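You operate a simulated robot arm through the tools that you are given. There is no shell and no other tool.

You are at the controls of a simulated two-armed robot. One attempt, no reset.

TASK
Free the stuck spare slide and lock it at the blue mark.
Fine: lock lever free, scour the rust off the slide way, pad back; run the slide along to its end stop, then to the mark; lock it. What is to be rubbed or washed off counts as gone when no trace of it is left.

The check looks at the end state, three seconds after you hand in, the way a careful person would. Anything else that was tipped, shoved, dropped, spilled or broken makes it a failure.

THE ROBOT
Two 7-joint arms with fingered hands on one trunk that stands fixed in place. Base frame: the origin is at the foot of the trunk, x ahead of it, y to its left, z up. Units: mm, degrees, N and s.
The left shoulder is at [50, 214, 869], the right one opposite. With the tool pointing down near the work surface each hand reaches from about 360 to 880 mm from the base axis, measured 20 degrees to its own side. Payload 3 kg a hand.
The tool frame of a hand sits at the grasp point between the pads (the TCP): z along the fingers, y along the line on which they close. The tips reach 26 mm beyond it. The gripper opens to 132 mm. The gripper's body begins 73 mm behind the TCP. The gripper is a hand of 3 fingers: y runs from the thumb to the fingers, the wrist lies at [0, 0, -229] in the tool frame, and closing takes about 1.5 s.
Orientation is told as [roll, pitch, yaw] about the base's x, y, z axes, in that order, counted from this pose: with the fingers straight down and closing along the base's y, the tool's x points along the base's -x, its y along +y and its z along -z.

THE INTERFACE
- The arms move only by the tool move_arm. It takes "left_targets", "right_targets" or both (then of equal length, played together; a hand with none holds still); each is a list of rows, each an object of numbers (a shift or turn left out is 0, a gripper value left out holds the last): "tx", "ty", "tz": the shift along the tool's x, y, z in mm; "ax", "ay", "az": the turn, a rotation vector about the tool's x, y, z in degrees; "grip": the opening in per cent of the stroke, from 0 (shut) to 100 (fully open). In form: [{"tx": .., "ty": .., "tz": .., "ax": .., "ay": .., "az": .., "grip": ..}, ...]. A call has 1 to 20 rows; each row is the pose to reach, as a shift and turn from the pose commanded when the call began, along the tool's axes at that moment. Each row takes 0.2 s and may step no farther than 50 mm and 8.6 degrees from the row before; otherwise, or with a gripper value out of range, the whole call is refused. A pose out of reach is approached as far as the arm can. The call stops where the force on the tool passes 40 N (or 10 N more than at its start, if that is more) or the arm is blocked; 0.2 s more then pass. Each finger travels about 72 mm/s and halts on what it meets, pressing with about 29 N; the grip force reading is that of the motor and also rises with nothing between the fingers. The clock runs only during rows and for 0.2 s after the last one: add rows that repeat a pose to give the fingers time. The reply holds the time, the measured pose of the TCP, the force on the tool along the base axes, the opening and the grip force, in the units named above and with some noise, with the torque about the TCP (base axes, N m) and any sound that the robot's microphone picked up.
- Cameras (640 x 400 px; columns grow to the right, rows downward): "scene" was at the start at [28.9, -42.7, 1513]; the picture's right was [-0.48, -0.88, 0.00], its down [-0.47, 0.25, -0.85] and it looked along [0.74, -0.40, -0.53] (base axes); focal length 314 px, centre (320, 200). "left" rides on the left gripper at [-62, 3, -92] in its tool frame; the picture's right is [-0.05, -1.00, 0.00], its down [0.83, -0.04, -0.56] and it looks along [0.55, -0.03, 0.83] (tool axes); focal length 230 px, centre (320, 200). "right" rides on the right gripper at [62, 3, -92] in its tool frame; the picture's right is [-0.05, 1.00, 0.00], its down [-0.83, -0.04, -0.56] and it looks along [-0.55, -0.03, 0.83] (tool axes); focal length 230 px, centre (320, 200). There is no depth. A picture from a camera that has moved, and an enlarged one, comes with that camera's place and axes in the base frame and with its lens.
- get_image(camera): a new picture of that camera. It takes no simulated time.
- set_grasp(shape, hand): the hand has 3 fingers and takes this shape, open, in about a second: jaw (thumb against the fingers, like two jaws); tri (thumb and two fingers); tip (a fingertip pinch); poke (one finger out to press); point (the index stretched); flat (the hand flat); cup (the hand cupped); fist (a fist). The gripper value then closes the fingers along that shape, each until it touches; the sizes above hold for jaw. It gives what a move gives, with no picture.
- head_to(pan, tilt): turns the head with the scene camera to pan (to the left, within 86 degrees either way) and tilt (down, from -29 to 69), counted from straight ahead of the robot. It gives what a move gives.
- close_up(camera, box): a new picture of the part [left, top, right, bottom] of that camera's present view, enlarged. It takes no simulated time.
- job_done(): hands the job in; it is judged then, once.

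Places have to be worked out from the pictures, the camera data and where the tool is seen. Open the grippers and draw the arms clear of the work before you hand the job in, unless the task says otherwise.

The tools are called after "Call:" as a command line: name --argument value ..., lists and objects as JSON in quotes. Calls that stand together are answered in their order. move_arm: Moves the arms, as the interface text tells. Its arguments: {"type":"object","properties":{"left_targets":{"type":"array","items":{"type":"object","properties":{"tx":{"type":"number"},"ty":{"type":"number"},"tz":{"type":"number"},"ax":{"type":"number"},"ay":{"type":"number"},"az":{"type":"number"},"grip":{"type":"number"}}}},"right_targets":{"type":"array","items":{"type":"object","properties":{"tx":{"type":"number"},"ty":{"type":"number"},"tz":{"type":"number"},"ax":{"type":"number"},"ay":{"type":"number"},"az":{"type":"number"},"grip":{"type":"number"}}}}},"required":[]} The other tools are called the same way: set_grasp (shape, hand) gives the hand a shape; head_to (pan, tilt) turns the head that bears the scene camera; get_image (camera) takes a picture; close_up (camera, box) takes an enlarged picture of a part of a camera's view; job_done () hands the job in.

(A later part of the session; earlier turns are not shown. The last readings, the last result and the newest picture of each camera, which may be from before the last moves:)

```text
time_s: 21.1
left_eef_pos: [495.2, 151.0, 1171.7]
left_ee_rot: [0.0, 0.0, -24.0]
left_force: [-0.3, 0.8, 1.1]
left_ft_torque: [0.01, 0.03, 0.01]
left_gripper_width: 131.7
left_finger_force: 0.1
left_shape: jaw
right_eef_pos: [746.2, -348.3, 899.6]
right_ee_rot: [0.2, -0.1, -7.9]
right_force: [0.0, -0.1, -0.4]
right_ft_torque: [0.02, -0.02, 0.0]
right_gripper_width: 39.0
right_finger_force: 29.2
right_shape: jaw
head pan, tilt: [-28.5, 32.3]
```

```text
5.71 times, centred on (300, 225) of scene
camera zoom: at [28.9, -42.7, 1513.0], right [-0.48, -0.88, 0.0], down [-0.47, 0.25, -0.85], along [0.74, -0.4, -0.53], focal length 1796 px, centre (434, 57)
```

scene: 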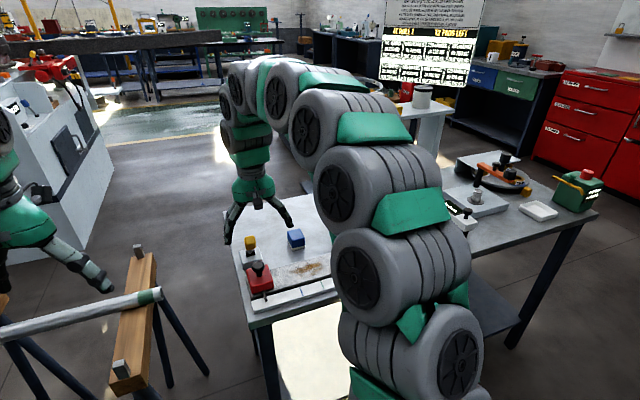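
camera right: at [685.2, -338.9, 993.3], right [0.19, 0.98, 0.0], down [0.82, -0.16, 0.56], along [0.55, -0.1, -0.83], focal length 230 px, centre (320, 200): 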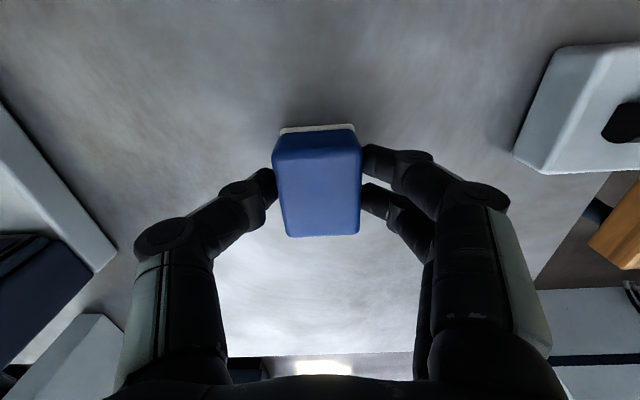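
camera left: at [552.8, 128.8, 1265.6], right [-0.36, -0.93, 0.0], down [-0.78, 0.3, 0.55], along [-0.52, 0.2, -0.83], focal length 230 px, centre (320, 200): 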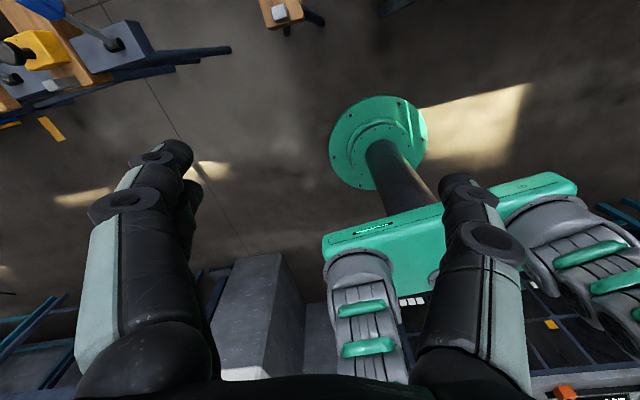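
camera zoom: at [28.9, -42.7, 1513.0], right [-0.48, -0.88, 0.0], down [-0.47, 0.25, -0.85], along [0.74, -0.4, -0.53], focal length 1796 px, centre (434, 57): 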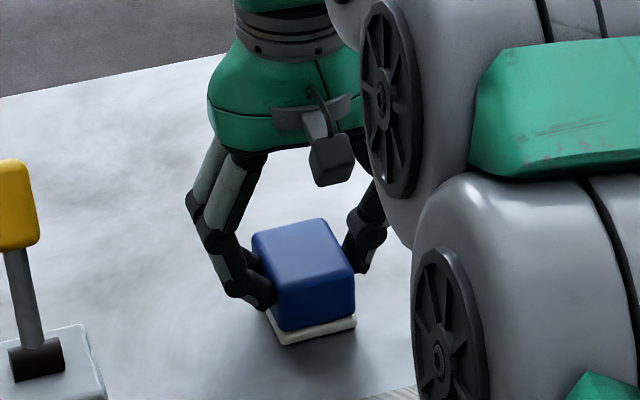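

Pad is held (39 mm wide, 29 N). I'll lift it, carry it over the rusty patch (X'≈648, Y'≈-241) and come down to just above the way.

Call:
move_arm --right_targets '[{"tz": -15}, {"tz": -35}, {"tz": -50}, {"tx": 30, "tz": -50}, {"tx": 60, "tz": -50}, {"tx": 90, "tz": -50}, {"tx": 120, "tz": -50}, {"tx": 139, "tz": -50}, {"tx": 139, "tz": -38}, {"tx": 139, "tz": -26}, {"tx": 139, "tz": -26}]'

Call:
get_image --camera "right"

Call:
close_up --camera "scene" --box '[230, 200, 390, 300]'

```text
time_s: 23.5
left_eef_pos: [495.4, 150.3, 1171.4]
left_ee_rot: [0.0, 0.0, -23.9]
left_force: [-0.1, -0.1, 0.1]
left_ft_torque: [-0.01, -0.02, 0.0]
left_gripper_width: 131.9
left_finger_force: 0.0
left_shape: jaw
right_eef_pos: [606.7, -330.2, 925.3]
right_ee_rot: [0.2, -0.1, -7.8]
right_force: [-0.6, 0.1, 0.1]
right_ft_torque: [0.0, -0.02, 0.0]
right_gripper_width: 38.6
right_finger_force: 29.0
right_shape: jaw
head pan, tilt: [-28.5, 32.3]
```

```text
taken
camera right: at [547.5, -319.0, 1019.3], right [0.19, 0.98, 0.0], down [0.82, -0.16, 0.56], along [0.55, -0.1, -0.83], focal length 230 px, centre (320, 200)
```

right: 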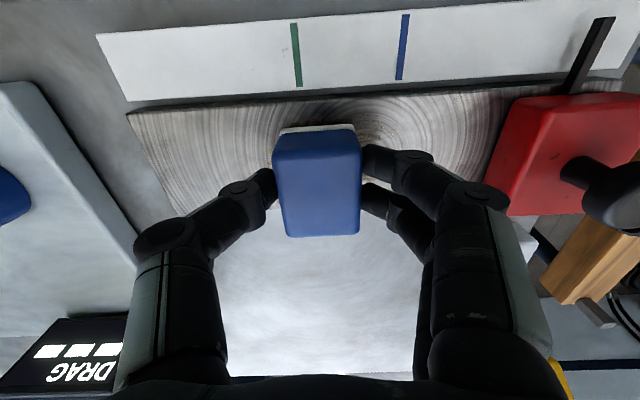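

```text
4.00 times, centred on (310, 250) of scene
camera zoom: at [28.9, -42.7, 1513.0], right [-0.48, -0.88, 0.0], down [-0.47, 0.25, -0.85], along [0.74, -0.4, -0.53], focal length 1258 px, centre (360, 0)
```

zoom: 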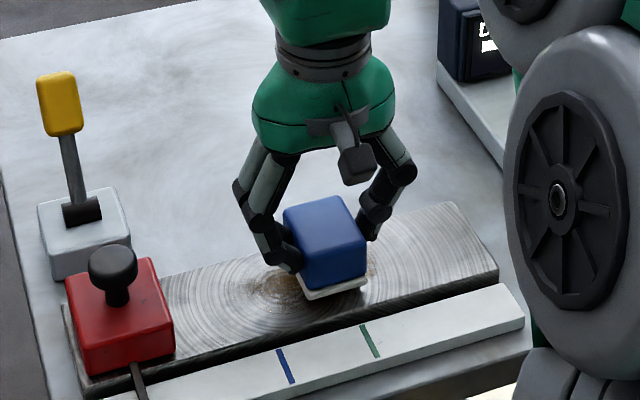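

The pad hovers over the patch, lined up with the way. I'll lower gradually to find contact by the force.

Call:
move_arm --right_targets '[{"tz": 4}, {"tz": 8}, {"tz": 11}, {"tz": 11}]'

```text
time_s: 24.5
left_eef_pos: [494.4, 151.4, 1172.5]
left_ee_rot: [0.0, 0.0, -24.0]
left_force: [-0.1, -0.3, 0.0]
left_ft_torque: [-0.02, 0.0, 0.0]
left_gripper_width: 131.9
left_finger_force: 0.1
left_shape: jaw
right_eef_pos: [608.8, -329.8, 917.1]
right_ee_rot: [0.1, -0.3, -7.7]
right_force: [-5.1, 0.0, 22.1]
right_ft_torque: [0.05, 0.12, -0.01]
right_gripper_width: 40.9
right_finger_force: 29.4
right_shape: jaw
head pan, tilt: [-28.5, 32.3]
stopped in row 4 (right hand): the force on the tool passed its limit at 41 N (the readings are from after the stop); the commanded pose is now the measured one
```

Contact is at about TCP z≈919. I'll ease off a little to press with roughly 10 N and read the force.

Call:
move_arm --right_targets '[{"tz": -0.5}, {"tz": -0.8}]'

```text
time_s: 25.1
left_eef_pos: [494.4, 150.9, 1170.8]
left_ee_rot: [0.1, -0.1, -24.0]
left_force: [0.0, 0.1, -0.1]
left_ft_torque: [0.02, 0.01, -0.03]
left_gripper_width: 132.0
left_finger_force: 0.1
left_shape: jaw
right_eef_pos: [608.7, -329.8, 917.8]
right_ee_rot: [0.0, -0.3, -7.8]
right_force: [-4.7, 4.3, 26.1]
right_ft_torque: [0.14, 0.08, 0.02]
right_gripper_width: 41.2
right_finger_force: 28.7
right_shape: jaw
head pan, tilt: [-28.5, 32.3]
```

Still 26 N; I'll raise about 1.5 mm more and check again.

Call:
move_arm --right_targets '[{"tz": -1}, {"tz": -1.6}, {"tz": -1.6}]'

```text
time_s: 25.9
left_eef_pos: [494.9, 151.3, 1172.4]
left_ee_rot: [-0.1, 0.0, -24.1]
left_force: [-0.2, 0.0, -0.1]
left_ft_torque: [0.0, -0.01, 0.01]
left_gripper_width: 131.9
left_finger_force: 0.0
left_shape: jaw
right_eef_pos: [608.5, -331.9, 918.0]
right_ee_rot: [0.1, -0.1, -7.7]
right_force: [-0.5, 1.0, 3.6]
right_ft_torque: [0.08, -0.05, -0.01]
right_gripper_width: 40.7
right_finger_force: 29.6
right_shape: jaw
head pan, tilt: [-28.5, 32.3]
```

Now ~4 N. I'll press slightly more (~10–12 N) and scrub along the way over the full patch length in one back-and-forth stroke.

Call:
move_arm --right_targets '[{"ty": 0, "tz": 0.6}, {"ty": -8, "tz": 0.6}, {"ty": -16, "tz": 0.6}, {"ty": -24, "tz": 0.6}, {"ty": -32, "tz": 0.6}, {"ty": -24, "tz": 0.6}, {"ty": -16, "tz": 0.6}, {"ty": -8, "tz": 0.6}, {"ty": 0, "tz": 0.6}, {"ty": 8, "tz": 0.6}, {"ty": 16, "tz": 0.6}, {"ty": 24, "tz": 0.6}, {"ty": 32, "tz": 0.6}, {"ty": 40, "tz": 0.6}, {"ty": 48, "tz": 0.6}, {"ty": 52, "tz": 0.6}]'

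Call:
get_image --camera "right"

Call:
close_up --camera "scene" --box '[230, 200, 390, 300]'

```text
time_s: 29.3
left_eef_pos: [494.7, 151.7, 1171.6]
left_ee_rot: [0.0, 0.1, -24.0]
left_force: [-0.9, -0.6, -0.5]
left_ft_torque: [0.02, 0.0, -0.01]
left_gripper_width: 131.8
left_finger_force: 0.1
left_shape: jaw
right_eef_pos: [616.4, -279.2, 918.9]
right_ee_rot: [0.1, -0.2, -8.0]
right_force: [-0.2, -3.4, 10.1]
right_ft_torque: [-0.04, 0.0, -0.01]
right_gripper_width: 40.8
right_finger_force: 29.2
right_shape: jaw
head pan, tilt: [-28.5, 32.3]
```

```text
taken
camera right: at [555.5, -267.7, 1011.6], right [0.19, 0.98, 0.0], down [0.81, -0.16, 0.56], along [0.55, -0.1, -0.83], focal length 230 px, centre (320, 200)
```

right: 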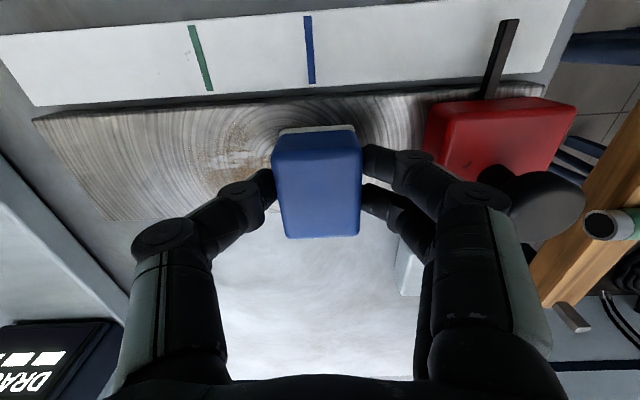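

```text
4.00 times, centred on (310, 250) of scene
camera zoom: at [28.8, -42.7, 1513.0], right [-0.48, -0.88, 0.0], down [-0.47, 0.25, -0.85], along [0.74, -0.4, -0.53], focal length 1258 px, centre (360, 0)
```

zoom: 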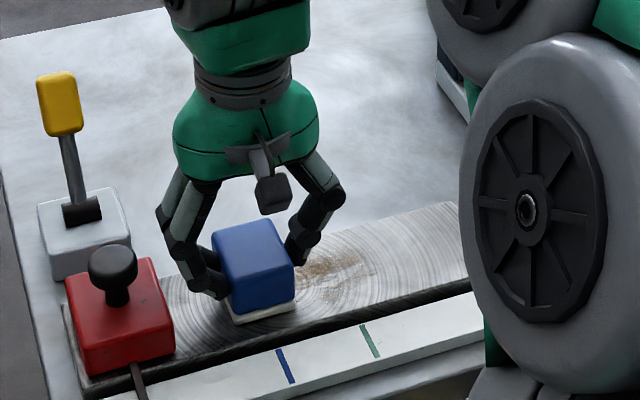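

Rust is coming off. I'll repeat strokes, offset toward the near edge of the patch first.

Call:
move_arm --right_targets '[{"tx": 5, "ty": -4}, {"tx": 8, "ty": -12}, {"tx": 8, "ty": -22}, {"tx": 8, "ty": -32}, {"tx": 8, "ty": -42}, {"tx": 8, "ty": -52}, {"tx": 8, "ty": -62}, {"tx": 8, "ty": -72}, {"tx": 8, "ty": -82}, {"tx": 8, "ty": -90}, {"tx": 4, "ty": -82}, {"tx": 2, "ty": -72}, {"tx": 2, "ty": -62}, {"tx": 2, "ty": -52}, {"tx": 2, "ty": -42}, {"tx": 2, "ty": -32}, {"tx": 2, "ty": -22}, {"tx": 2, "ty": -12}, {"tx": 2, "ty": -4}, {"tx": 0, "ty": 0}]'

Call:
close_up --camera "scene" --box '[230, 200, 390, 300]'

```text
time_s: 33.5
left_eef_pos: [494.7, 150.7, 1173.0]
left_ee_rot: [0.0, 0.0, -23.9]
left_force: [0.1, 0.4, 0.7]
left_ft_torque: [0.01, 0.0, -0.01]
left_gripper_width: 131.6
left_finger_force: 0.1
left_shape: jaw
right_eef_pos: [615.4, -278.6, 919.2]
right_ee_rot: [0.1, -0.2, -7.8]
right_force: [-3.3, -2.6, 6.3]
right_ft_torque: [-0.06, 0.05, -0.02]
right_gripper_width: 40.4
right_finger_force: 28.9
right_shape: jaw
head pan, tilt: [-28.5, 32.3]
```

```text
4.00 times, centred on (310, 250) of scene
camera zoom: at [28.8, -42.7, 1513.0], right [-0.48, -0.88, 0.0], down [-0.47, 0.25, -0.85], along [0.74, -0.4, -0.53], focal length 1258 px, centre (360, 0)
```

zoom: 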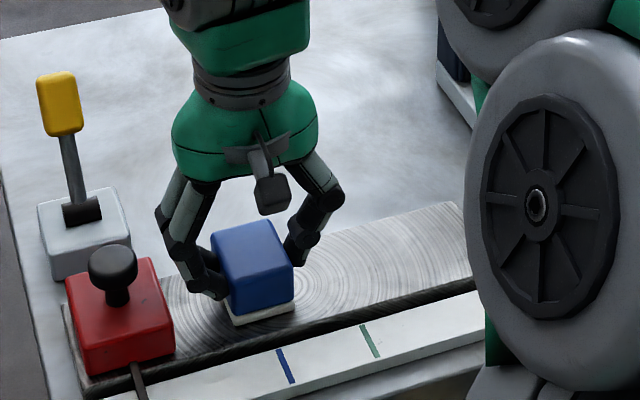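

The patch is nearly clear. I'll do further passes with offsets toward the far edge and a bit more pressure.

Call:
move_arm --right_targets '[{"tx": -5, "ty": -3, "tz": 0.3}, {"tx": -10, "ty": -12, "tz": 0.3}, {"tx": -10, "ty": -22, "tz": 0.3}, {"tx": -10, "ty": -32, "tz": 0.3}, {"tx": -10, "ty": -42, "tz": 0.3}, {"tx": -10, "ty": -52, "tz": 0.3}, {"tx": -10, "ty": -62, "tz": 0.3}, {"tx": -10, "ty": -72, "tz": 0.3}, {"tx": -10, "ty": -82, "tz": 0.3}, {"tx": -10, "ty": -92, "tz": 0.3}, {"tx": -2, "ty": -92, "tz": 0.3}, {"tx": 0, "ty": -82, "tz": 0.3}, {"tx": 0, "ty": -72, "tz": 0.3}, {"tx": 0, "ty": -62, "tz": 0.3}, {"tx": 0, "ty": -52, "tz": 0.3}, {"tx": 0, "ty": -42, "tz": 0.3}, {"tx": 0, "ty": -32, "tz": 0.3}, {"tx": 0, "ty": -22, "tz": 0.3}, {"tx": 0, "ty": -12, "tz": 0.3}, {"tx": 0, "ty": 2, "tz": 0.3}]'

Call:
move_arm --right_targets '[{"tx": 7, "ty": -2}, {"tx": 14, "ty": -12}, {"tx": 14, "ty": -22}, {"tx": 14, "ty": -32}, {"tx": 14, "ty": -42}, {"tx": 14, "ty": -52}, {"tx": 14, "ty": -62}, {"tx": 14, "ty": -72}, {"tx": 14, "ty": -82}, {"tx": 14, "ty": -94}, {"tx": 4, "ty": -94}, {"tx": -6, "ty": -94}]'

Call:
get_image --camera "right"

Call:
close_up --camera "scene" --box '[230, 200, 390, 300]'

```text
time_s: 37.7
left_eef_pos: [494.8, 151.4, 1172.4]
left_ee_rot: [0.0, 0.0, -23.9]
left_force: [-0.5, 0.5, 0.1]
left_ft_torque: [0.01, 0.02, -0.01]
left_gripper_width: 131.7
left_finger_force: 0.0
left_shape: jaw
right_eef_pos: [616.4, -277.5, 917.2]
right_ee_rot: [0.1, -0.2, -7.9]
right_force: [-0.7, -7.8, 21.2]
right_ft_torque: [-0.23, 0.04, 0.01]
right_gripper_width: 41.1
right_finger_force: 29.2
right_shape: jaw
head pan, tilt: [-28.5, 32.3]
```

```text
time_s: 40.3
left_eef_pos: [495.0, 151.2, 1170.7]
left_ee_rot: [0.0, -0.1, -24.1]
left_force: [0.1, 0.2, -0.3]
left_ft_torque: [0.01, -0.02, -0.02]
left_gripper_width: 131.8
left_finger_force: 0.1
left_shape: jaw
right_eef_pos: [610.3, -369.2, 916.4]
right_ee_rot: [0.1, -0.2, -8.0]
right_force: [-4.9, 0.8, 13.2]
right_ft_torque: [0.04, 0.09, -0.01]
right_gripper_width: 40.6
right_finger_force: 28.7
right_shape: jaw
head pan, tilt: [-28.5, 32.3]
```

```text
taken
camera right: at [549.4, -358.5, 1011.0], right [0.19, 0.98, 0.0], down [0.81, -0.16, 0.56], along [0.55, -0.1, -0.83], focal length 230 px, centre (320, 200)
```

right: 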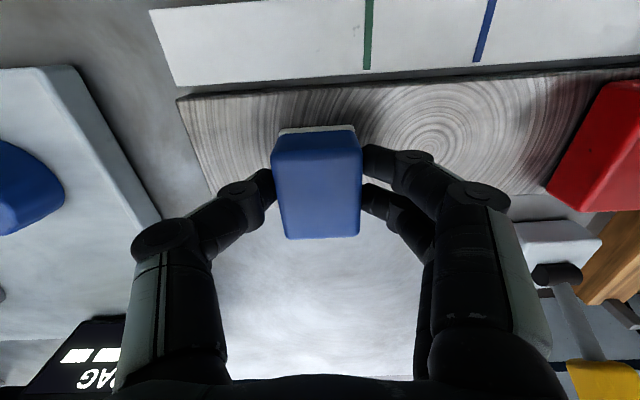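

```text
4.00 times, centred on (310, 250) of scene
camera zoom: at [28.7, -42.6, 1513.0], right [-0.48, -0.88, 0.0], down [-0.47, 0.25, -0.85], along [0.74, -0.4, -0.53], focal length 1258 px, centre (360, 0)
```

zoom: 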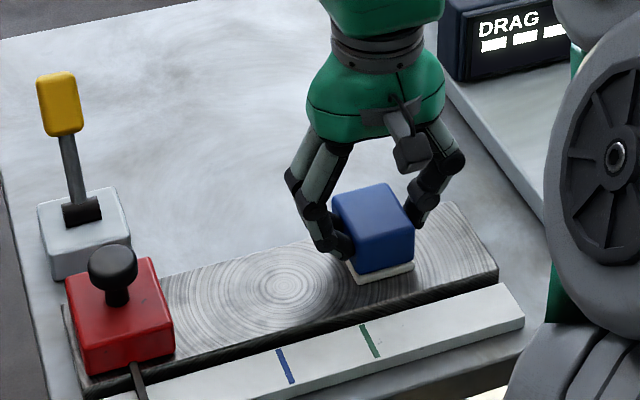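

Most of the way looks clean. I'll lift the pad and move it back over the bench to inspect the entire way for any trace.

Call:
move_arm --right_targets '[{"tz": -8}, {"tz": -20}, {"tx": -25, "ty": 10, "tz": -40}, {"tx": -60, "ty": 18, "tz": -50}, {"tx": -95, "ty": 27, "tz": -50}, {"tx": -120, "ty": 35, "tz": -50}, {"tx": -130, "ty": 40, "tz": -50}, {"tx": -130, "ty": 40, "tz": -50}]'

Call:
get_image --camera "right"

Call:
close_up --camera "scene" --box '[270, 240, 366, 300]'

Call:
close_up --camera "scene" --box '[276, 252, 340, 292]'

```text
time_s: 42.1
left_eef_pos: [495.1, 151.4, 1171.3]
left_ee_rot: [0.0, 0.0, -24.0]
left_force: [-0.2, -0.3, 1.0]
left_ft_torque: [0.01, 0.0, 0.02]
left_gripper_width: 131.8
left_finger_force: 0.1
left_shape: jaw
right_eef_pos: [742.6, -348.3, 968.2]
right_ee_rot: [0.0, -0.2, -7.8]
right_force: [-0.8, -0.1, -0.6]
right_ft_torque: [0.01, 0.01, 0.05]
right_gripper_width: 40.0
right_finger_force: 29.0
right_shape: jaw
head pan, tilt: [-28.5, 32.3]
```

```text
taken
camera right: at [683.2, -336.9, 1061.3], right [0.19, 0.98, 0.0], down [0.81, -0.16, 0.56], along [0.55, -0.1, -0.83], focal length 230 px, centre (320, 200)
```

right: 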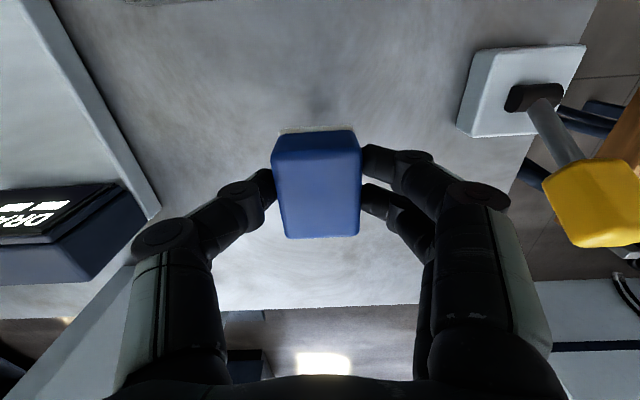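

```text
6.67 times, centred on (318, 270) of scene
camera zoom: at [28.9, -42.7, 1513.0], right [-0.48, -0.88, 0.0], down [-0.47, 0.25, -0.85], along [0.74, -0.4, -0.53], focal length 2096 px, centre (333, -267)
```

zoom: 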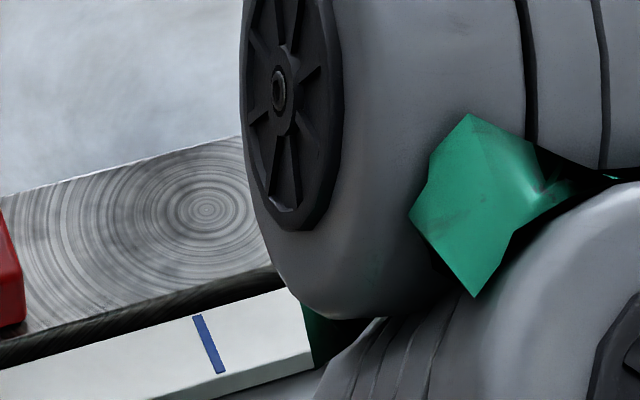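

```text
10.00 times, centred on (308, 272) of scene
camera zoom: at [28.9, -42.7, 1513.0], right [-0.48, -0.88, 0.0], down [-0.47, 0.25, -0.85], along [0.74, -0.4, -0.53], focal length 3144 px, centre (440, -520)
```

zoom: 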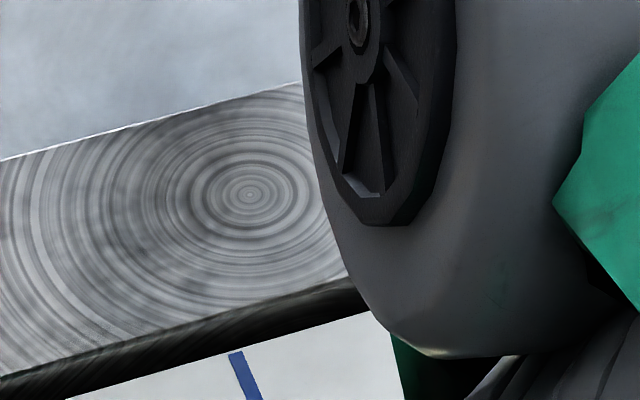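

The visible part is clean; the arm hides the rest. I'll raise and pull back the hand (pad still held) so the wrist camera sees the whole way.

Call:
move_arm --right_targets '[{"tx": 10, "tz": -25}, {"tx": 30, "tz": -50}, {"tx": 55, "tz": -75}, {"tx": 80, "tz": -82}, {"tx": 80, "tz": -82}]'

Call:
get_image --camera "right"

Call:
close_up --camera "right" --box '[180, 0, 400, 120]'

Call:
close_up --camera "right" --box '[300, 0, 460, 120]'

```text
time_s: 43.3
left_eef_pos: [494.7, 150.0, 1172.1]
left_ee_rot: [-0.1, 0.1, -23.9]
left_force: [1.3, -0.1, 0.2]
left_ft_torque: [0.01, 0.0, 0.0]
left_gripper_width: 132.0
left_finger_force: 0.0
left_shape: jaw
right_eef_pos: [665.8, -337.4, 1049.7]
right_ee_rot: [0.2, -0.3, -7.9]
right_force: [-0.3, 1.4, -1.1]
right_ft_torque: [0.02, 0.03, 0.02]
right_gripper_width: 40.1
right_finger_force: 29.1
right_shape: jaw
head pan, tilt: [-28.5, 32.3]
```

```text
taken
camera right: at [605.6, -325.5, 1142.4], right [0.19, 0.98, 0.0], down [0.81, -0.16, 0.56], along [0.55, -0.1, -0.83], focal length 230 px, centre (320, 200)
```

right: 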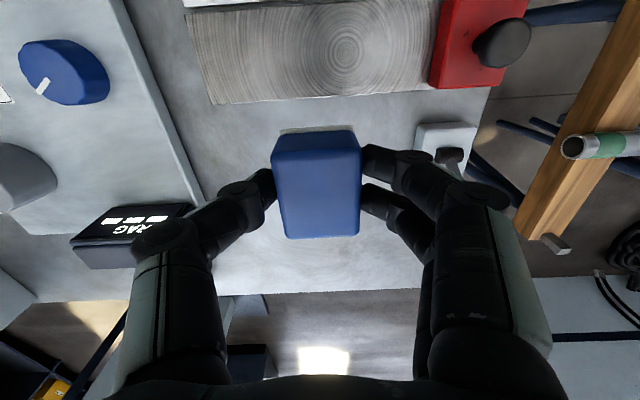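

```text
2.91 times, centred on (290, 60) of right
camera zoom: at [605.6, -325.5, 1142.4], right [0.19, 0.98, 0.0], down [0.81, -0.16, 0.56], along [0.55, -0.1, -0.83], focal length 669 px, centre (407, 607)
```

zoom: 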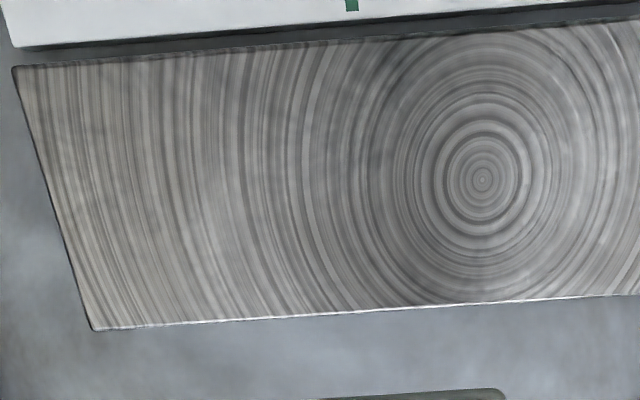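

```text
3.33 times, centred on (380, 60) of right
camera zoom: at [605.6, -325.5, 1142.4], right [0.19, 0.98, 0.0], down [0.81, -0.16, 0.56], along [0.55, -0.1, -0.83], focal length 767 px, centre (120, 667)
```

zoom: 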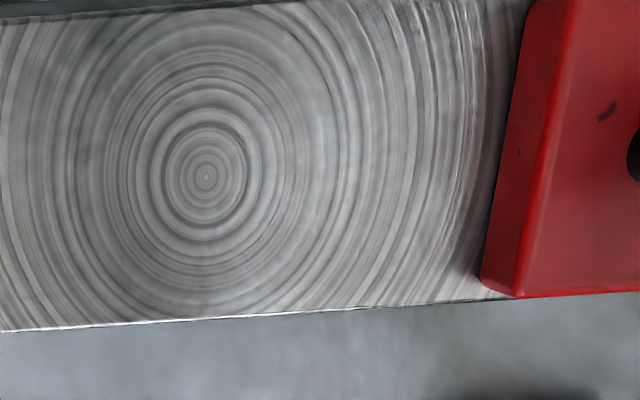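

The way shows no brown trace at all now. I'll return the pad to its original spot (X'≈787.5, Y'≈-238), lowering to just above the bench first.

Call:
move_arm --right_targets '[{"tx": -25, "ty": 1, "tz": 20}, {"tx": -55, "ty": 2, "tz": 50}, {"tx": -81, "ty": 3, "tz": 85}, {"tx": -81, "ty": 3, "tz": 115}, {"tx": -81, "ty": 3, "tz": 135}, {"tx": -81, "ty": 3, "tz": 143}, {"tx": -81, "ty": 3, "tz": 143}]'

Call:
close_up --camera "scene" --box '[250, 190, 350, 260]'

```text
time_s: 44.9
left_eef_pos: [494.8, 151.7, 1172.2]
left_ee_rot: [0.1, 0.0, -24.0]
left_force: [-0.6, 0.5, -0.1]
left_ft_torque: [0.01, -0.02, 0.05]
left_gripper_width: 131.7
left_finger_force: 0.1
left_shape: jaw
right_eef_pos: [745.6, -345.7, 906.8]
right_ee_rot: [0.2, -0.3, -7.8]
right_force: [0.4, -0.1, -0.9]
right_ft_torque: [-0.03, 0.02, 0.02]
right_gripper_width: 40.0
right_finger_force: 29.8
right_shape: jaw
head pan, tilt: [-28.5, 32.3]
```

```text
5.71 times, centred on (300, 225) of scene
camera zoom: at [28.9, -42.7, 1513.0], right [-0.48, -0.88, 0.0], down [-0.47, 0.25, -0.85], along [0.74, -0.4, -0.53], focal length 1796 px, centre (434, 57)
```

zoom: 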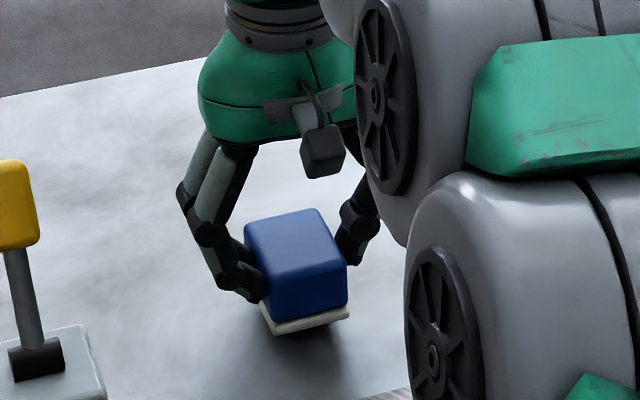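

Its base corner lines up with the original position, about 6 mm above the bench. I'll lower gently until contact.

Call:
move_arm --right_targets '[{"tz": 2}, {"tz": 4}, {"tz": 5.5}, {"tz": 5.5}]'

```text
time_s: 45.9
left_eef_pos: [495.5, 151.4, 1172.4]
left_ee_rot: [0.0, 0.1, -24.0]
left_force: [-0.1, 0.4, 0.8]
left_ft_torque: [-0.03, 0.01, 0.02]
left_gripper_width: 132.1
left_finger_force: 0.2
left_shape: jaw
right_eef_pos: [745.2, -345.4, 901.0]
right_ee_rot: [0.1, -0.2, -7.9]
right_force: [0.7, -0.4, -0.8]
right_ft_torque: [0.0, 0.0, 0.0]
right_gripper_width: 40.2
right_finger_force: 28.9
right_shape: jaw
head pan, tilt: [-28.5, 32.3]
```

Call:
move_arm --right_targets '[{"tz": 0.7}, {"tz": 1.4}, {"tz": 1.4}]'

Call:
close_up --camera "scene" --box '[250, 190, 350, 260]'

```text
time_s: 46.7
left_eef_pos: [494.4, 150.5, 1172.5]
left_ee_rot: [0.0, 0.0, -23.9]
left_force: [0.5, 0.4, 0.5]
left_ft_torque: [0.01, 0.01, -0.02]
left_gripper_width: 132.0
left_finger_force: 0.0
left_shape: jaw
right_eef_pos: [745.5, -346.6, 901.0]
right_ee_rot: [0.0, -0.2, -7.9]
right_force: [0.7, -0.4, -0.6]
right_ft_torque: [0.04, 0.01, 0.02]
right_gripper_width: 40.5
right_finger_force: 29.2
right_shape: jaw
head pan, tilt: [-28.5, 32.3]
```

```text
5.71 times, centred on (300, 225) of scene
camera zoom: at [28.9, -42.7, 1513.0], right [-0.48, -0.88, 0.0], down [-0.47, 0.25, -0.85], along [0.74, -0.4, -0.53], focal length 1796 px, centre (434, 57)
```

zoom: 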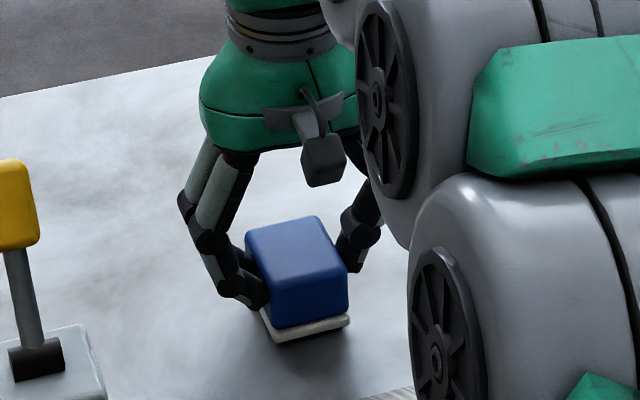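

No contact yet; the corner is still a couple of pixels high. I'll lower another ~2 mm.

Call:
move_arm --right_targets '[{"tz": 0.8}, {"tz": 1.6}, {"tz": 2.2}, {"tz": 2.2}]'

```text
time_s: 47.7
left_eef_pos: [493.6, 150.7, 1173.3]
left_ee_rot: [0.0, -0.1, -24.0]
left_force: [-0.6, -0.4, 0.1]
left_ft_torque: [-0.02, 0.01, -0.01]
left_gripper_width: 131.6
left_finger_force: 0.0
left_shape: jaw
right_eef_pos: [745.9, -345.3, 898.7]
right_ee_rot: [0.2, -0.2, -7.8]
right_force: [-0.5, 0.2, -0.7]
right_ft_torque: [-0.01, 0.0, -0.02]
right_gripper_width: 40.6
right_finger_force: 29.1
right_shape: jaw
head pan, tilt: [-28.5, 32.3]
```

Call:
move_arm --right_targets '[{"tz": 0.7}, {"tz": 1.4}, {"tz": 1.4}]'

Call:
close_up --camera "scene" --box '[280, 215, 340, 255]'

```text
time_s: 48.5
left_eef_pos: [494.3, 150.0, 1172.0]
left_ee_rot: [0.0, 0.0, -24.0]
left_force: [0.0, 0.5, 0.6]
left_ft_torque: [0.02, -0.01, 0.02]
left_gripper_width: 131.9
left_finger_force: 0.0
left_shape: jaw
right_eef_pos: [744.4, -346.0, 898.3]
right_ee_rot: [0.1, -0.3, -8.0]
right_force: [0.4, -2.2, 7.1]
right_ft_torque: [0.03, -0.01, 0.03]
right_gripper_width: 40.5
right_finger_force: 29.3
right_shape: jaw
head pan, tilt: [-28.5, 32.3]
```

```text
10.00 times, centred on (310, 235) of scene
camera zoom: at [28.8, -42.7, 1513.0], right [-0.48, -0.88, 0.0], down [-0.47, 0.25, -0.85], along [0.74, -0.4, -0.53], focal length 3144 px, centre (420, -150)
```

zoom: 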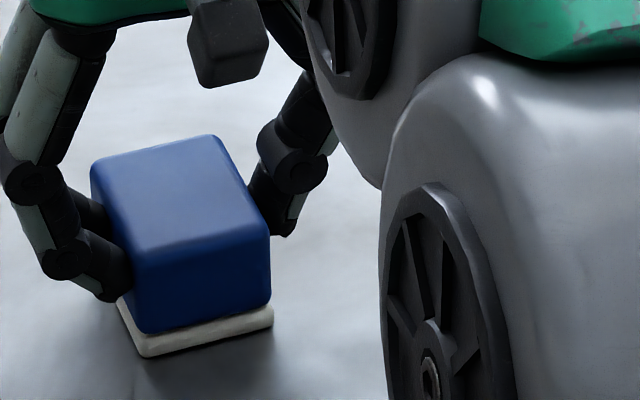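

The pad now rests on the bench (7 N). I'll open the fingers and lift straight up.

Call:
move_arm --right_targets '[{"tz": -0.6, "grip": 35}, {"tz": -0.6, "grip": 45}, {"tz": -0.6, "grip": 60}, {"tz": -0.6, "grip": 60}, {"tz": -0.6, "grip": 60}, {"tz": -20, "grip": 60}, {"tz": -45, "grip": 60}, {"tz": -80, "grip": 60}, {"tz": -120, "grip": 60}, {"tz": -145, "grip": 60}]'

Call:
get_image --camera "right"

Call:
close_up --camera "scene" --box '[250, 190, 350, 260]'

```text
time_s: 50.7
left_eef_pos: [495.6, 150.7, 1172.6]
left_ee_rot: [0.0, 0.0, -24.0]
left_force: [-0.4, -0.2, 0.0]
left_ft_torque: [0.0, -0.03, 0.03]
left_gripper_width: 132.3
left_finger_force: 0.1
left_shape: jaw
right_eef_pos: [743.6, -344.1, 1041.6]
right_ee_rot: [0.2, -0.3, -7.9]
right_force: [-0.1, -0.1, 0.5]
right_ft_torque: [-0.01, 0.02, -0.01]
right_gripper_width: 78.8
right_finger_force: 0.0
right_shape: jaw
head pan, tilt: [-28.5, 32.3]
```

```text
taken
camera right: at [684.4, -333.4, 1135.2], right [0.19, 0.98, 0.0], down [0.82, -0.16, 0.56], along [0.55, -0.1, -0.83], focal length 230 px, centre (320, 200)
```

right: 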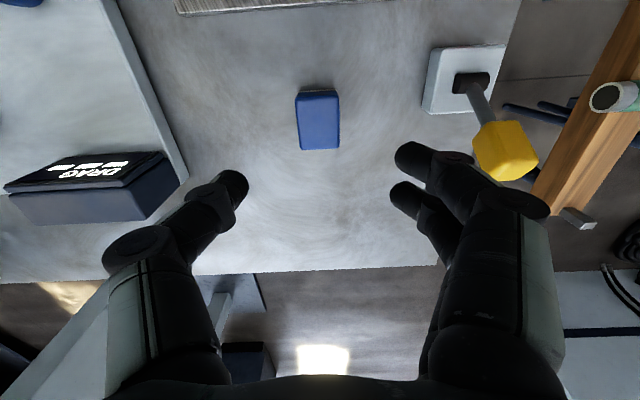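

```text
5.71 times, centred on (300, 225) of scene
camera zoom: at [28.9, -42.7, 1513.0], right [-0.48, -0.88, 0.0], down [-0.47, 0.25, -0.85], along [0.74, -0.4, -0.53], focal length 1796 px, centre (434, 57)
```

zoom: 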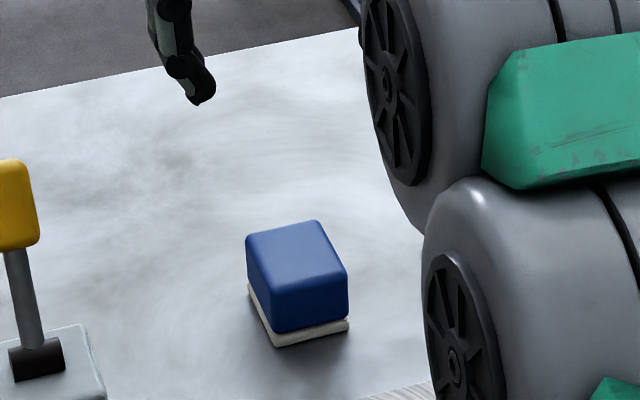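

Pad is back exactly on its original place. Next I'll move back to view the slide's black knob for gripping.

Call:
move_arm --right_targets '[{"tx": 37, "ty": 15}, {"tx": 75, "ty": 35}, {"tx": 112, "ty": 58}, {"tx": 150, "ty": 83}, {"tx": 187, "ty": 108}, {"tx": 210, "ty": 130}, {"tx": 220, "ty": 139}, {"tx": 220, "ty": 139}]'

Call:
get_image --camera "right"

Call:
close_up --camera "right" --box '[250, 110, 410, 230]'

```text
time_s: 52.5
left_eef_pos: [495.5, 151.1, 1171.7]
left_ee_rot: [0.0, -0.1, -24.1]
left_force: [-1.6, -0.3, 0.5]
left_ft_torque: [0.01, 0.02, 0.02]
left_gripper_width: 132.1
left_finger_force: 0.0
left_shape: jaw
right_eef_pos: [546.0, -178.6, 1039.0]
right_ee_rot: [0.1, -0.2, -7.9]
right_force: [0.4, -0.2, 0.4]
right_ft_torque: [-0.02, 0.03, 0.02]
right_gripper_width: 78.7
right_finger_force: 0.0
right_shape: jaw
head pan, tilt: [-28.5, 32.3]
```

```text
taken
camera right: at [486.0, -167.7, 1133.7], right [0.19, 0.98, 0.0], down [0.81, -0.16, 0.56], along [0.55, -0.1, -0.83], focal length 230 px, centre (320, 200)
```

right: 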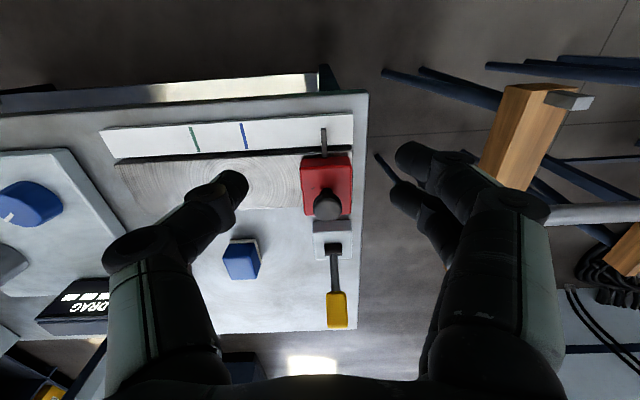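

```text
3.33 times, centred on (330, 170) of right
camera zoom: at [486.0, -167.7, 1133.7], right [0.19, 0.98, 0.0], down [0.81, -0.16, 0.56], along [0.55, -0.1, -0.83], focal length 767 px, centre (287, 300)
```

zoom: 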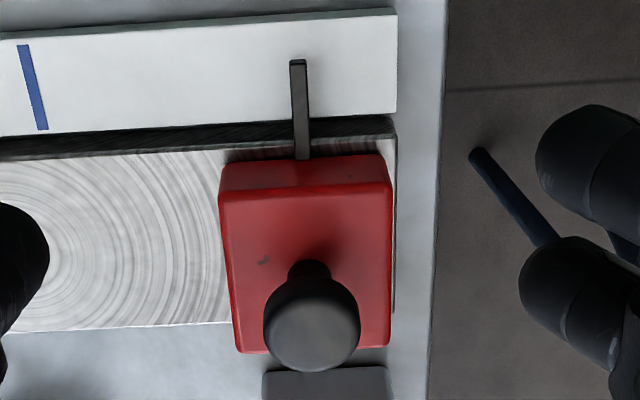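

Knob centre is at X'≈647, Y'≈-97.5. I'll come over it open, descend to cap height (tips ≈911) and close on the cap.

Call:
move_arm --right_targets '[{"tx": -30, "ty": 3.5, "tz": 10}, {"tx": -60, "ty": 3.5, "tz": 25}, {"tx": -81, "ty": 3.5, "tz": 40}, {"tx": -81, "ty": 3.5, "tz": 60}, {"tx": -81, "ty": 3.5, "tz": 80}, {"tx": -81, "ty": 3.5, "tz": 101}, {"tx": -81, "ty": 3.5, "tz": 101}]'

Call:
get_image --camera "right"

Call:
close_up --camera "scene" --box '[220, 220, 320, 300]'

```text
time_s: 54.1
left_eef_pos: [493.8, 151.7, 1171.9]
left_ee_rot: [0.0, -0.1, -24.0]
left_force: [0.1, -0.3, 0.3]
left_ft_torque: [-0.01, -0.01, 0.0]
left_gripper_width: 131.8
left_finger_force: 0.1
left_shape: jaw
right_eef_pos: [626.3, -187.1, 941.6]
right_ee_rot: [0.1, -0.1, -7.8]
right_force: [0.0, -0.1, -0.3]
right_ft_torque: [0.03, 0.02, 0.05]
right_gripper_width: 79.0
right_finger_force: 0.0
right_shape: jaw
head pan, tilt: [-28.5, 32.3]
```

```text
taken
camera right: at [566.1, -175.8, 1033.6], right [0.19, 0.98, 0.0], down [0.81, -0.16, 0.56], along [0.55, -0.1, -0.83], focal length 230 px, centre (320, 200)
```

right: 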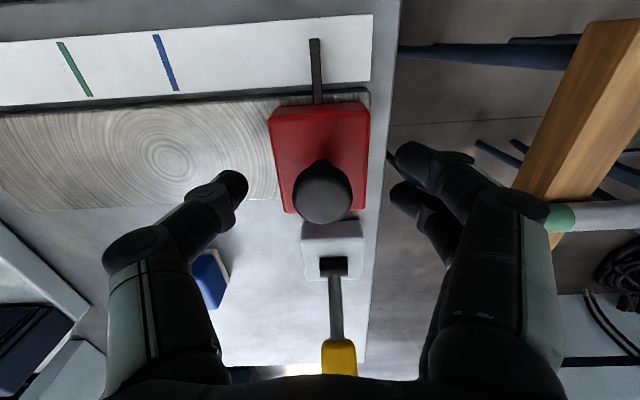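

```text
5.00 times, centred on (270, 260) of scene
camera zoom: at [28.9, -42.7, 1513.0], right [-0.48, -0.88, 0.0], down [-0.47, 0.25, -0.85], along [0.74, -0.4, -0.53], focal length 1572 px, centre (570, -100)
```

zoom: 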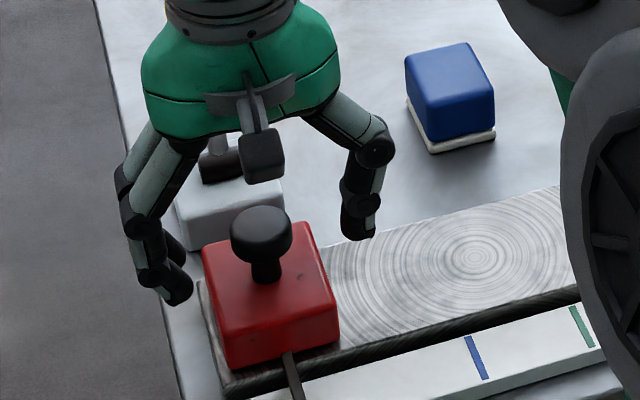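

The cap is centred between thumb and fingers. I'll close on it.

Call:
move_arm --right_targets '[{"grip": 40}, {"grip": 20}, {"grip": 0}, {"grip": 0}, {"grip": 0}, {"grip": 0}, {"grip": 0}, {"grip": 0}]'

Call:
get_image --camera "right"

Call:
close_up --camera "scene" --box '[220, 220, 320, 300]'

```text
time_s: 55.9
left_eef_pos: [495.2, 151.5, 1172.1]
left_ee_rot: [0.0, -0.1, -24.0]
left_force: [-0.5, 1.0, 0.3]
left_ft_torque: [0.02, 0.02, -0.02]
left_gripper_width: 131.8
left_finger_force: 0.0
left_shape: jaw
right_eef_pos: [626.5, -186.8, 940.8]
right_ee_rot: [0.2, -0.2, -7.8]
right_force: [-6.9, 0.2, -5.1]
right_ft_torque: [0.01, 0.1, 0.04]
right_gripper_width: 21.1
right_finger_force: 29.7
right_shape: jaw
head pan, tilt: [-28.5, 32.3]
```

```text
taken
camera right: at [566.0, -175.8, 1033.8], right [0.19, 0.98, 0.0], down [0.81, -0.16, 0.56], along [0.55, -0.1, -0.83], focal length 230 px, centre (320, 200)
```

right: 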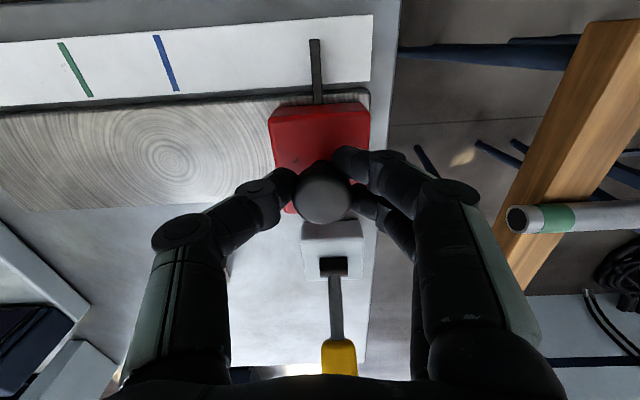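

```text
5.00 times, centred on (270, 260) of scene
camera zoom: at [28.9, -42.7, 1513.0], right [-0.48, -0.88, 0.0], down [-0.47, 0.25, -0.85], along [0.74, -0.4, -0.53], focal length 1572 px, centre (570, -100)
```

zoom: 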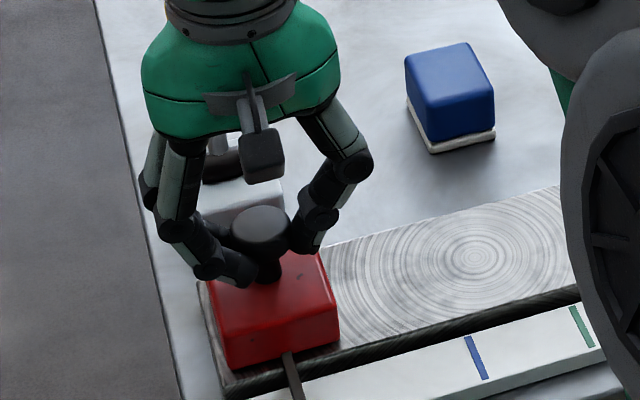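

Gripped around the knob's neck (21 mm). I'll try a short pull along the way toward -Y' to check that the slide runs.

Call:
move_arm --right_targets '[{"ty": -2}, {"ty": -5}, {"ty": -9}, {"ty": -14}, {"ty": -20}, {"ty": -26}]'

Call:
get_image --camera "right"

```text
time_s: 57.3
left_eef_pos: [494.8, 152.0, 1171.6]
left_ee_rot: [0.0, -0.1, -24.0]
left_force: [-0.3, 0.5, 0.1]
left_ft_torque: [-0.03, 0.05, -0.02]
left_gripper_width: 132.1
left_finger_force: 0.1
left_shape: jaw
right_eef_pos: [622.9, -212.6, 941.3]
right_ee_rot: [0.1, -0.2, -7.8]
right_force: [-9.4, 2.0, -2.9]
right_ft_torque: [0.11, 0.15, 0.03]
right_gripper_width: 20.6
right_finger_force: 28.7
right_shape: jaw
head pan, tilt: [-28.5, 32.3]
```

```text
taken
camera right: at [562.6, -201.7, 1033.8], right [0.19, 0.98, 0.0], down [0.81, -0.16, 0.56], along [0.55, -0.1, -0.83], focal length 230 px, centre (320, 200)
```

right: 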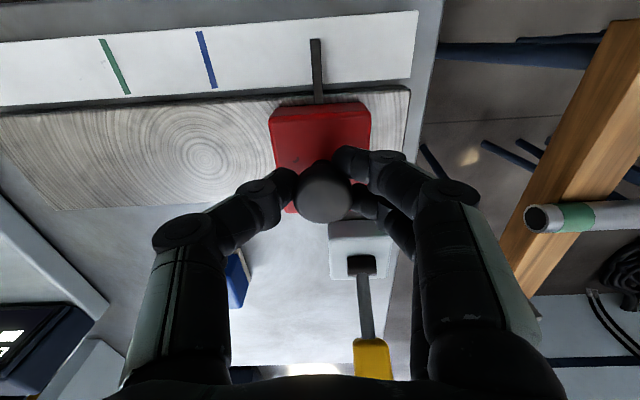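

The slide runs with the hand. I'll carry on toward the end stop, easing the slight side load.

Call:
move_arm --right_targets '[{"tx": 0.5, "ty": -8}, {"tx": 0.5, "ty": -16}, {"tx": 0.5, "ty": -24}, {"tx": 0.5, "ty": -32}, {"tx": 0.5, "ty": -40}, {"tx": 0.5, "ty": -48}, {"tx": 0.5, "ty": -56}, {"tx": 0.5, "ty": -64}, {"tx": 0.5, "ty": -72}, {"tx": 0.5, "ty": -80}, {"tx": 0.5, "ty": -88}, {"tx": 0.5, "ty": -96}, {"tx": 0.5, "ty": -104}, {"tx": 0.5, "ty": -112}, {"tx": 0.5, "ty": -120}]'

Call:
get_image --camera "right"

Call:
close_up --camera "scene" --box '[240, 200, 400, 300]'

```text
time_s: 60.5
left_eef_pos: [495.0, 150.0, 1172.1]
left_ee_rot: [0.0, 0.0, -24.0]
left_force: [0.0, 0.2, -0.1]
left_ft_torque: [0.0, 0.0, -0.02]
left_gripper_width: 131.9
left_finger_force: 0.0
left_shape: jaw
right_eef_pos: [606.4, -333.2, 941.8]
right_ee_rot: [0.1, -0.3, -7.9]
right_force: [5.7, -1.7, -14.2]
right_ft_torque: [-0.01, -0.12, 0.05]
right_gripper_width: 19.6
right_finger_force: 29.6
right_shape: jaw
head pan, tilt: [-28.5, 32.3]
```

```text
taken
camera right: at [546.1, -321.8, 1034.4], right [0.19, 0.98, 0.0], down [0.81, -0.16, 0.56], along [0.55, -0.1, -0.83], focal length 230 px, centre (320, 200)
```

right: 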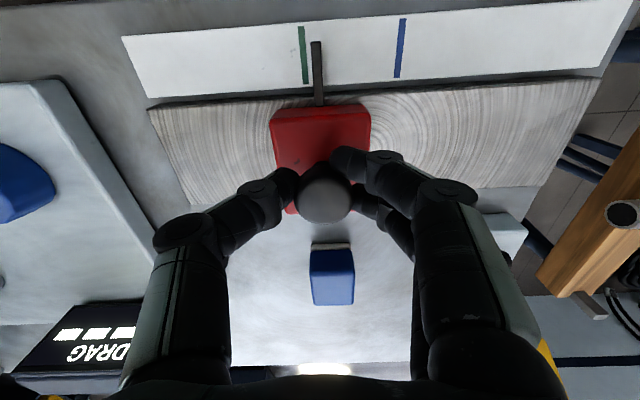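

```text
4.00 times, centred on (320, 250) of scene
camera zoom: at [29.2, -42.8, 1513.0], right [-0.48, -0.88, 0.0], down [-0.47, 0.25, -0.84], along [0.74, -0.4, -0.53], focal length 1258 px, centre (320, 0)
```

zoom: 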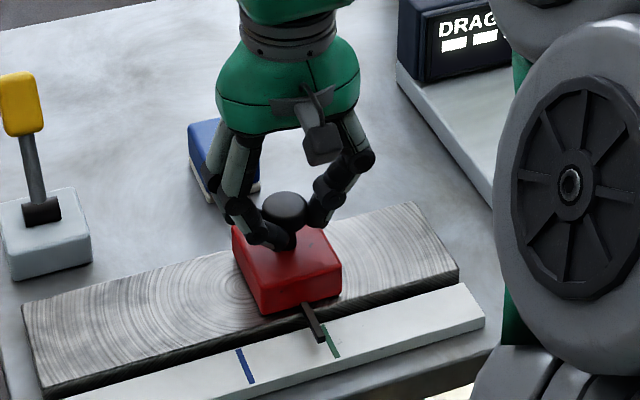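

The pointer is nearing the green mark; a little upward pull has built up (-14 N). I'll ease that and carry on to the end.

Call:
move_arm --right_targets '[{"tx": -0.2, "ty": -6, "tz": 0.8}, {"tx": -0.2, "ty": -12, "tz": 1}, {"tx": -0.2, "ty": -18, "tz": 1}, {"tx": -0.2, "ty": -24, "tz": 1}, {"tx": -0.2, "ty": -30, "tz": 1}, {"tx": -0.2, "ty": -36, "tz": 1}, {"tx": -0.2, "ty": -42, "tz": 1}, {"tx": -0.2, "ty": -48, "tz": 1}, {"tx": -0.2, "ty": -54, "tz": 1}, {"tx": -0.2, "ty": -60, "tz": 1}, {"tx": -0.2, "ty": -66, "tz": 1}, {"tx": -0.2, "ty": -72, "tz": 1}, {"tx": -0.2, "ty": -78, "tz": 1}, {"tx": -0.2, "ty": -84, "tz": 1}, {"tx": -0.2, "ty": -90, "tz": 1}]'

Call:
get_image --camera "right"

Call:
close_up --camera "scene" --box '[240, 200, 400, 300]'

```text
time_s: 63.7
left_eef_pos: [495.5, 151.9, 1170.9]
left_ee_rot: [-0.1, -0.1, -23.8]
left_force: [-0.5, 0.6, -0.3]
left_ft_torque: [0.01, -0.02, -0.01]
left_gripper_width: 131.6
left_finger_force: 0.0
left_shape: jaw
right_eef_pos: [595.3, -418.2, 936.5]
right_ee_rot: [0.3, 0.1, -7.7]
right_force: [-3.9, 32.0, -10.3]
right_ft_torque: [0.4, 0.11, 0.23]
right_gripper_width: 20.4
right_finger_force: 29.3
right_shape: jaw
head pan, tilt: [-28.5, 32.3]
```

```text
taken
camera right: at [535.0, -406.9, 1030.9], right [0.18, 0.98, 0.0], down [0.82, -0.16, 0.55], along [0.55, -0.1, -0.83], focal length 230 px, centre (320, 200)
```

right: 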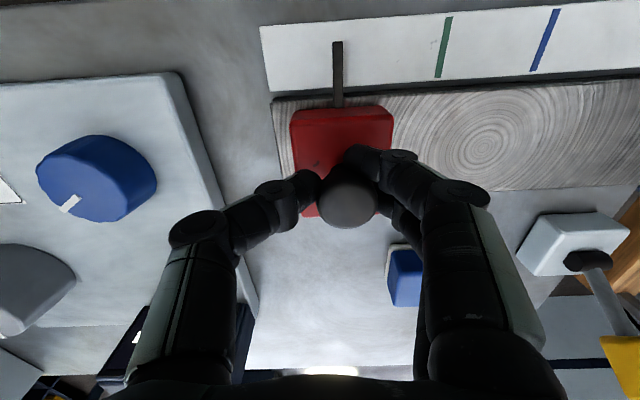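

```text
4.00 times, centred on (320, 250) of scene
camera zoom: at [29.0, -42.2, 1513.0], right [-0.48, -0.88, 0.0], down [-0.47, 0.25, -0.85], along [0.74, -0.4, -0.53], focal length 1258 px, centre (320, 0)
```

zoom: 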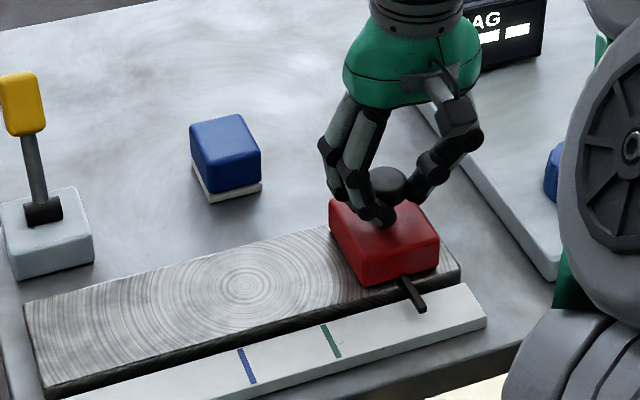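

Force rose to 32 N and the slide halted near the end of the way. I'll take a close look, then nudge a bit more to confirm it is the stop.

Call:
close_up --camera "scene" --box '[310, 240, 374, 285]'

Call:
move_arm --right_targets '[{"ty": -1}, {"ty": -2}]'

Call:
close_up --camera "scene" --box '[310, 240, 374, 285]'

```text
8.89 times, centred on (342, 262) of scene
camera zoom: at [29.0, -42.2, 1513.0], right [-0.48, -0.88, 0.0], down [-0.47, 0.25, -0.85], along [0.74, -0.4, -0.53], focal length 2795 px, centre (124, -356)
```

zoom: 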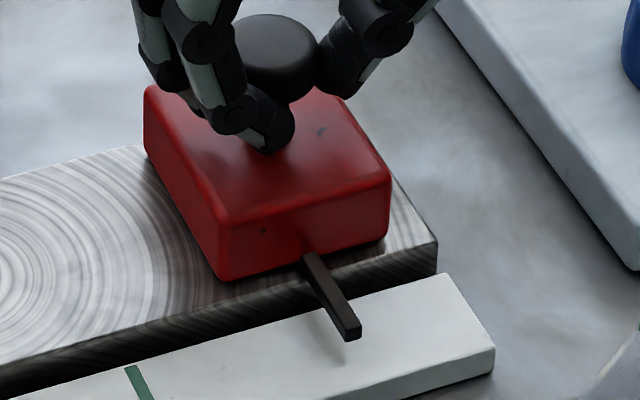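

```text
time_s: 64.3
left_eef_pos: [495.3, 151.2, 1170.9]
left_ee_rot: [0.0, 0.0, -24.0]
left_force: [-0.9, -0.7, -0.3]
left_ft_torque: [-0.01, 0.0, -0.02]
left_gripper_width: 132.0
left_finger_force: 0.0
left_shape: jaw
right_eef_pos: [595.1, -421.2, 939.0]
right_ee_rot: [0.3, 0.0, -7.8]
right_force: [-4.8, 38.8, -18.7]
right_ft_torque: [0.35, 0.17, 0.22]
right_gripper_width: 20.3
right_finger_force: 29.6
right_shape: jaw
head pan, tilt: [-28.5, 32.3]
```

```text
8.89 times, centred on (342, 262) of scene
camera zoom: at [29.1, -42.2, 1513.0], right [-0.48, -0.88, 0.0], down [-0.47, 0.25, -0.85], along [0.74, -0.4, -0.53], focal length 2795 px, centre (124, -356)
```

zoom: 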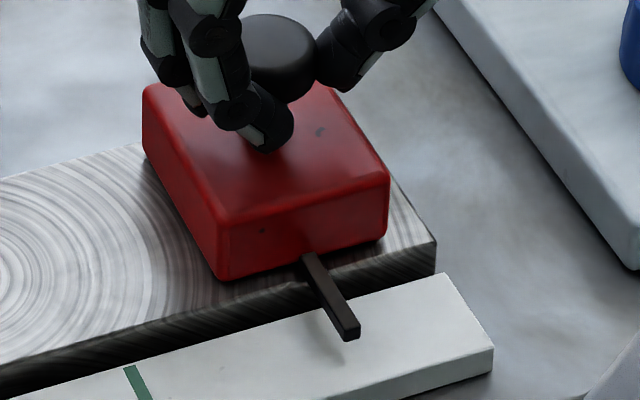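

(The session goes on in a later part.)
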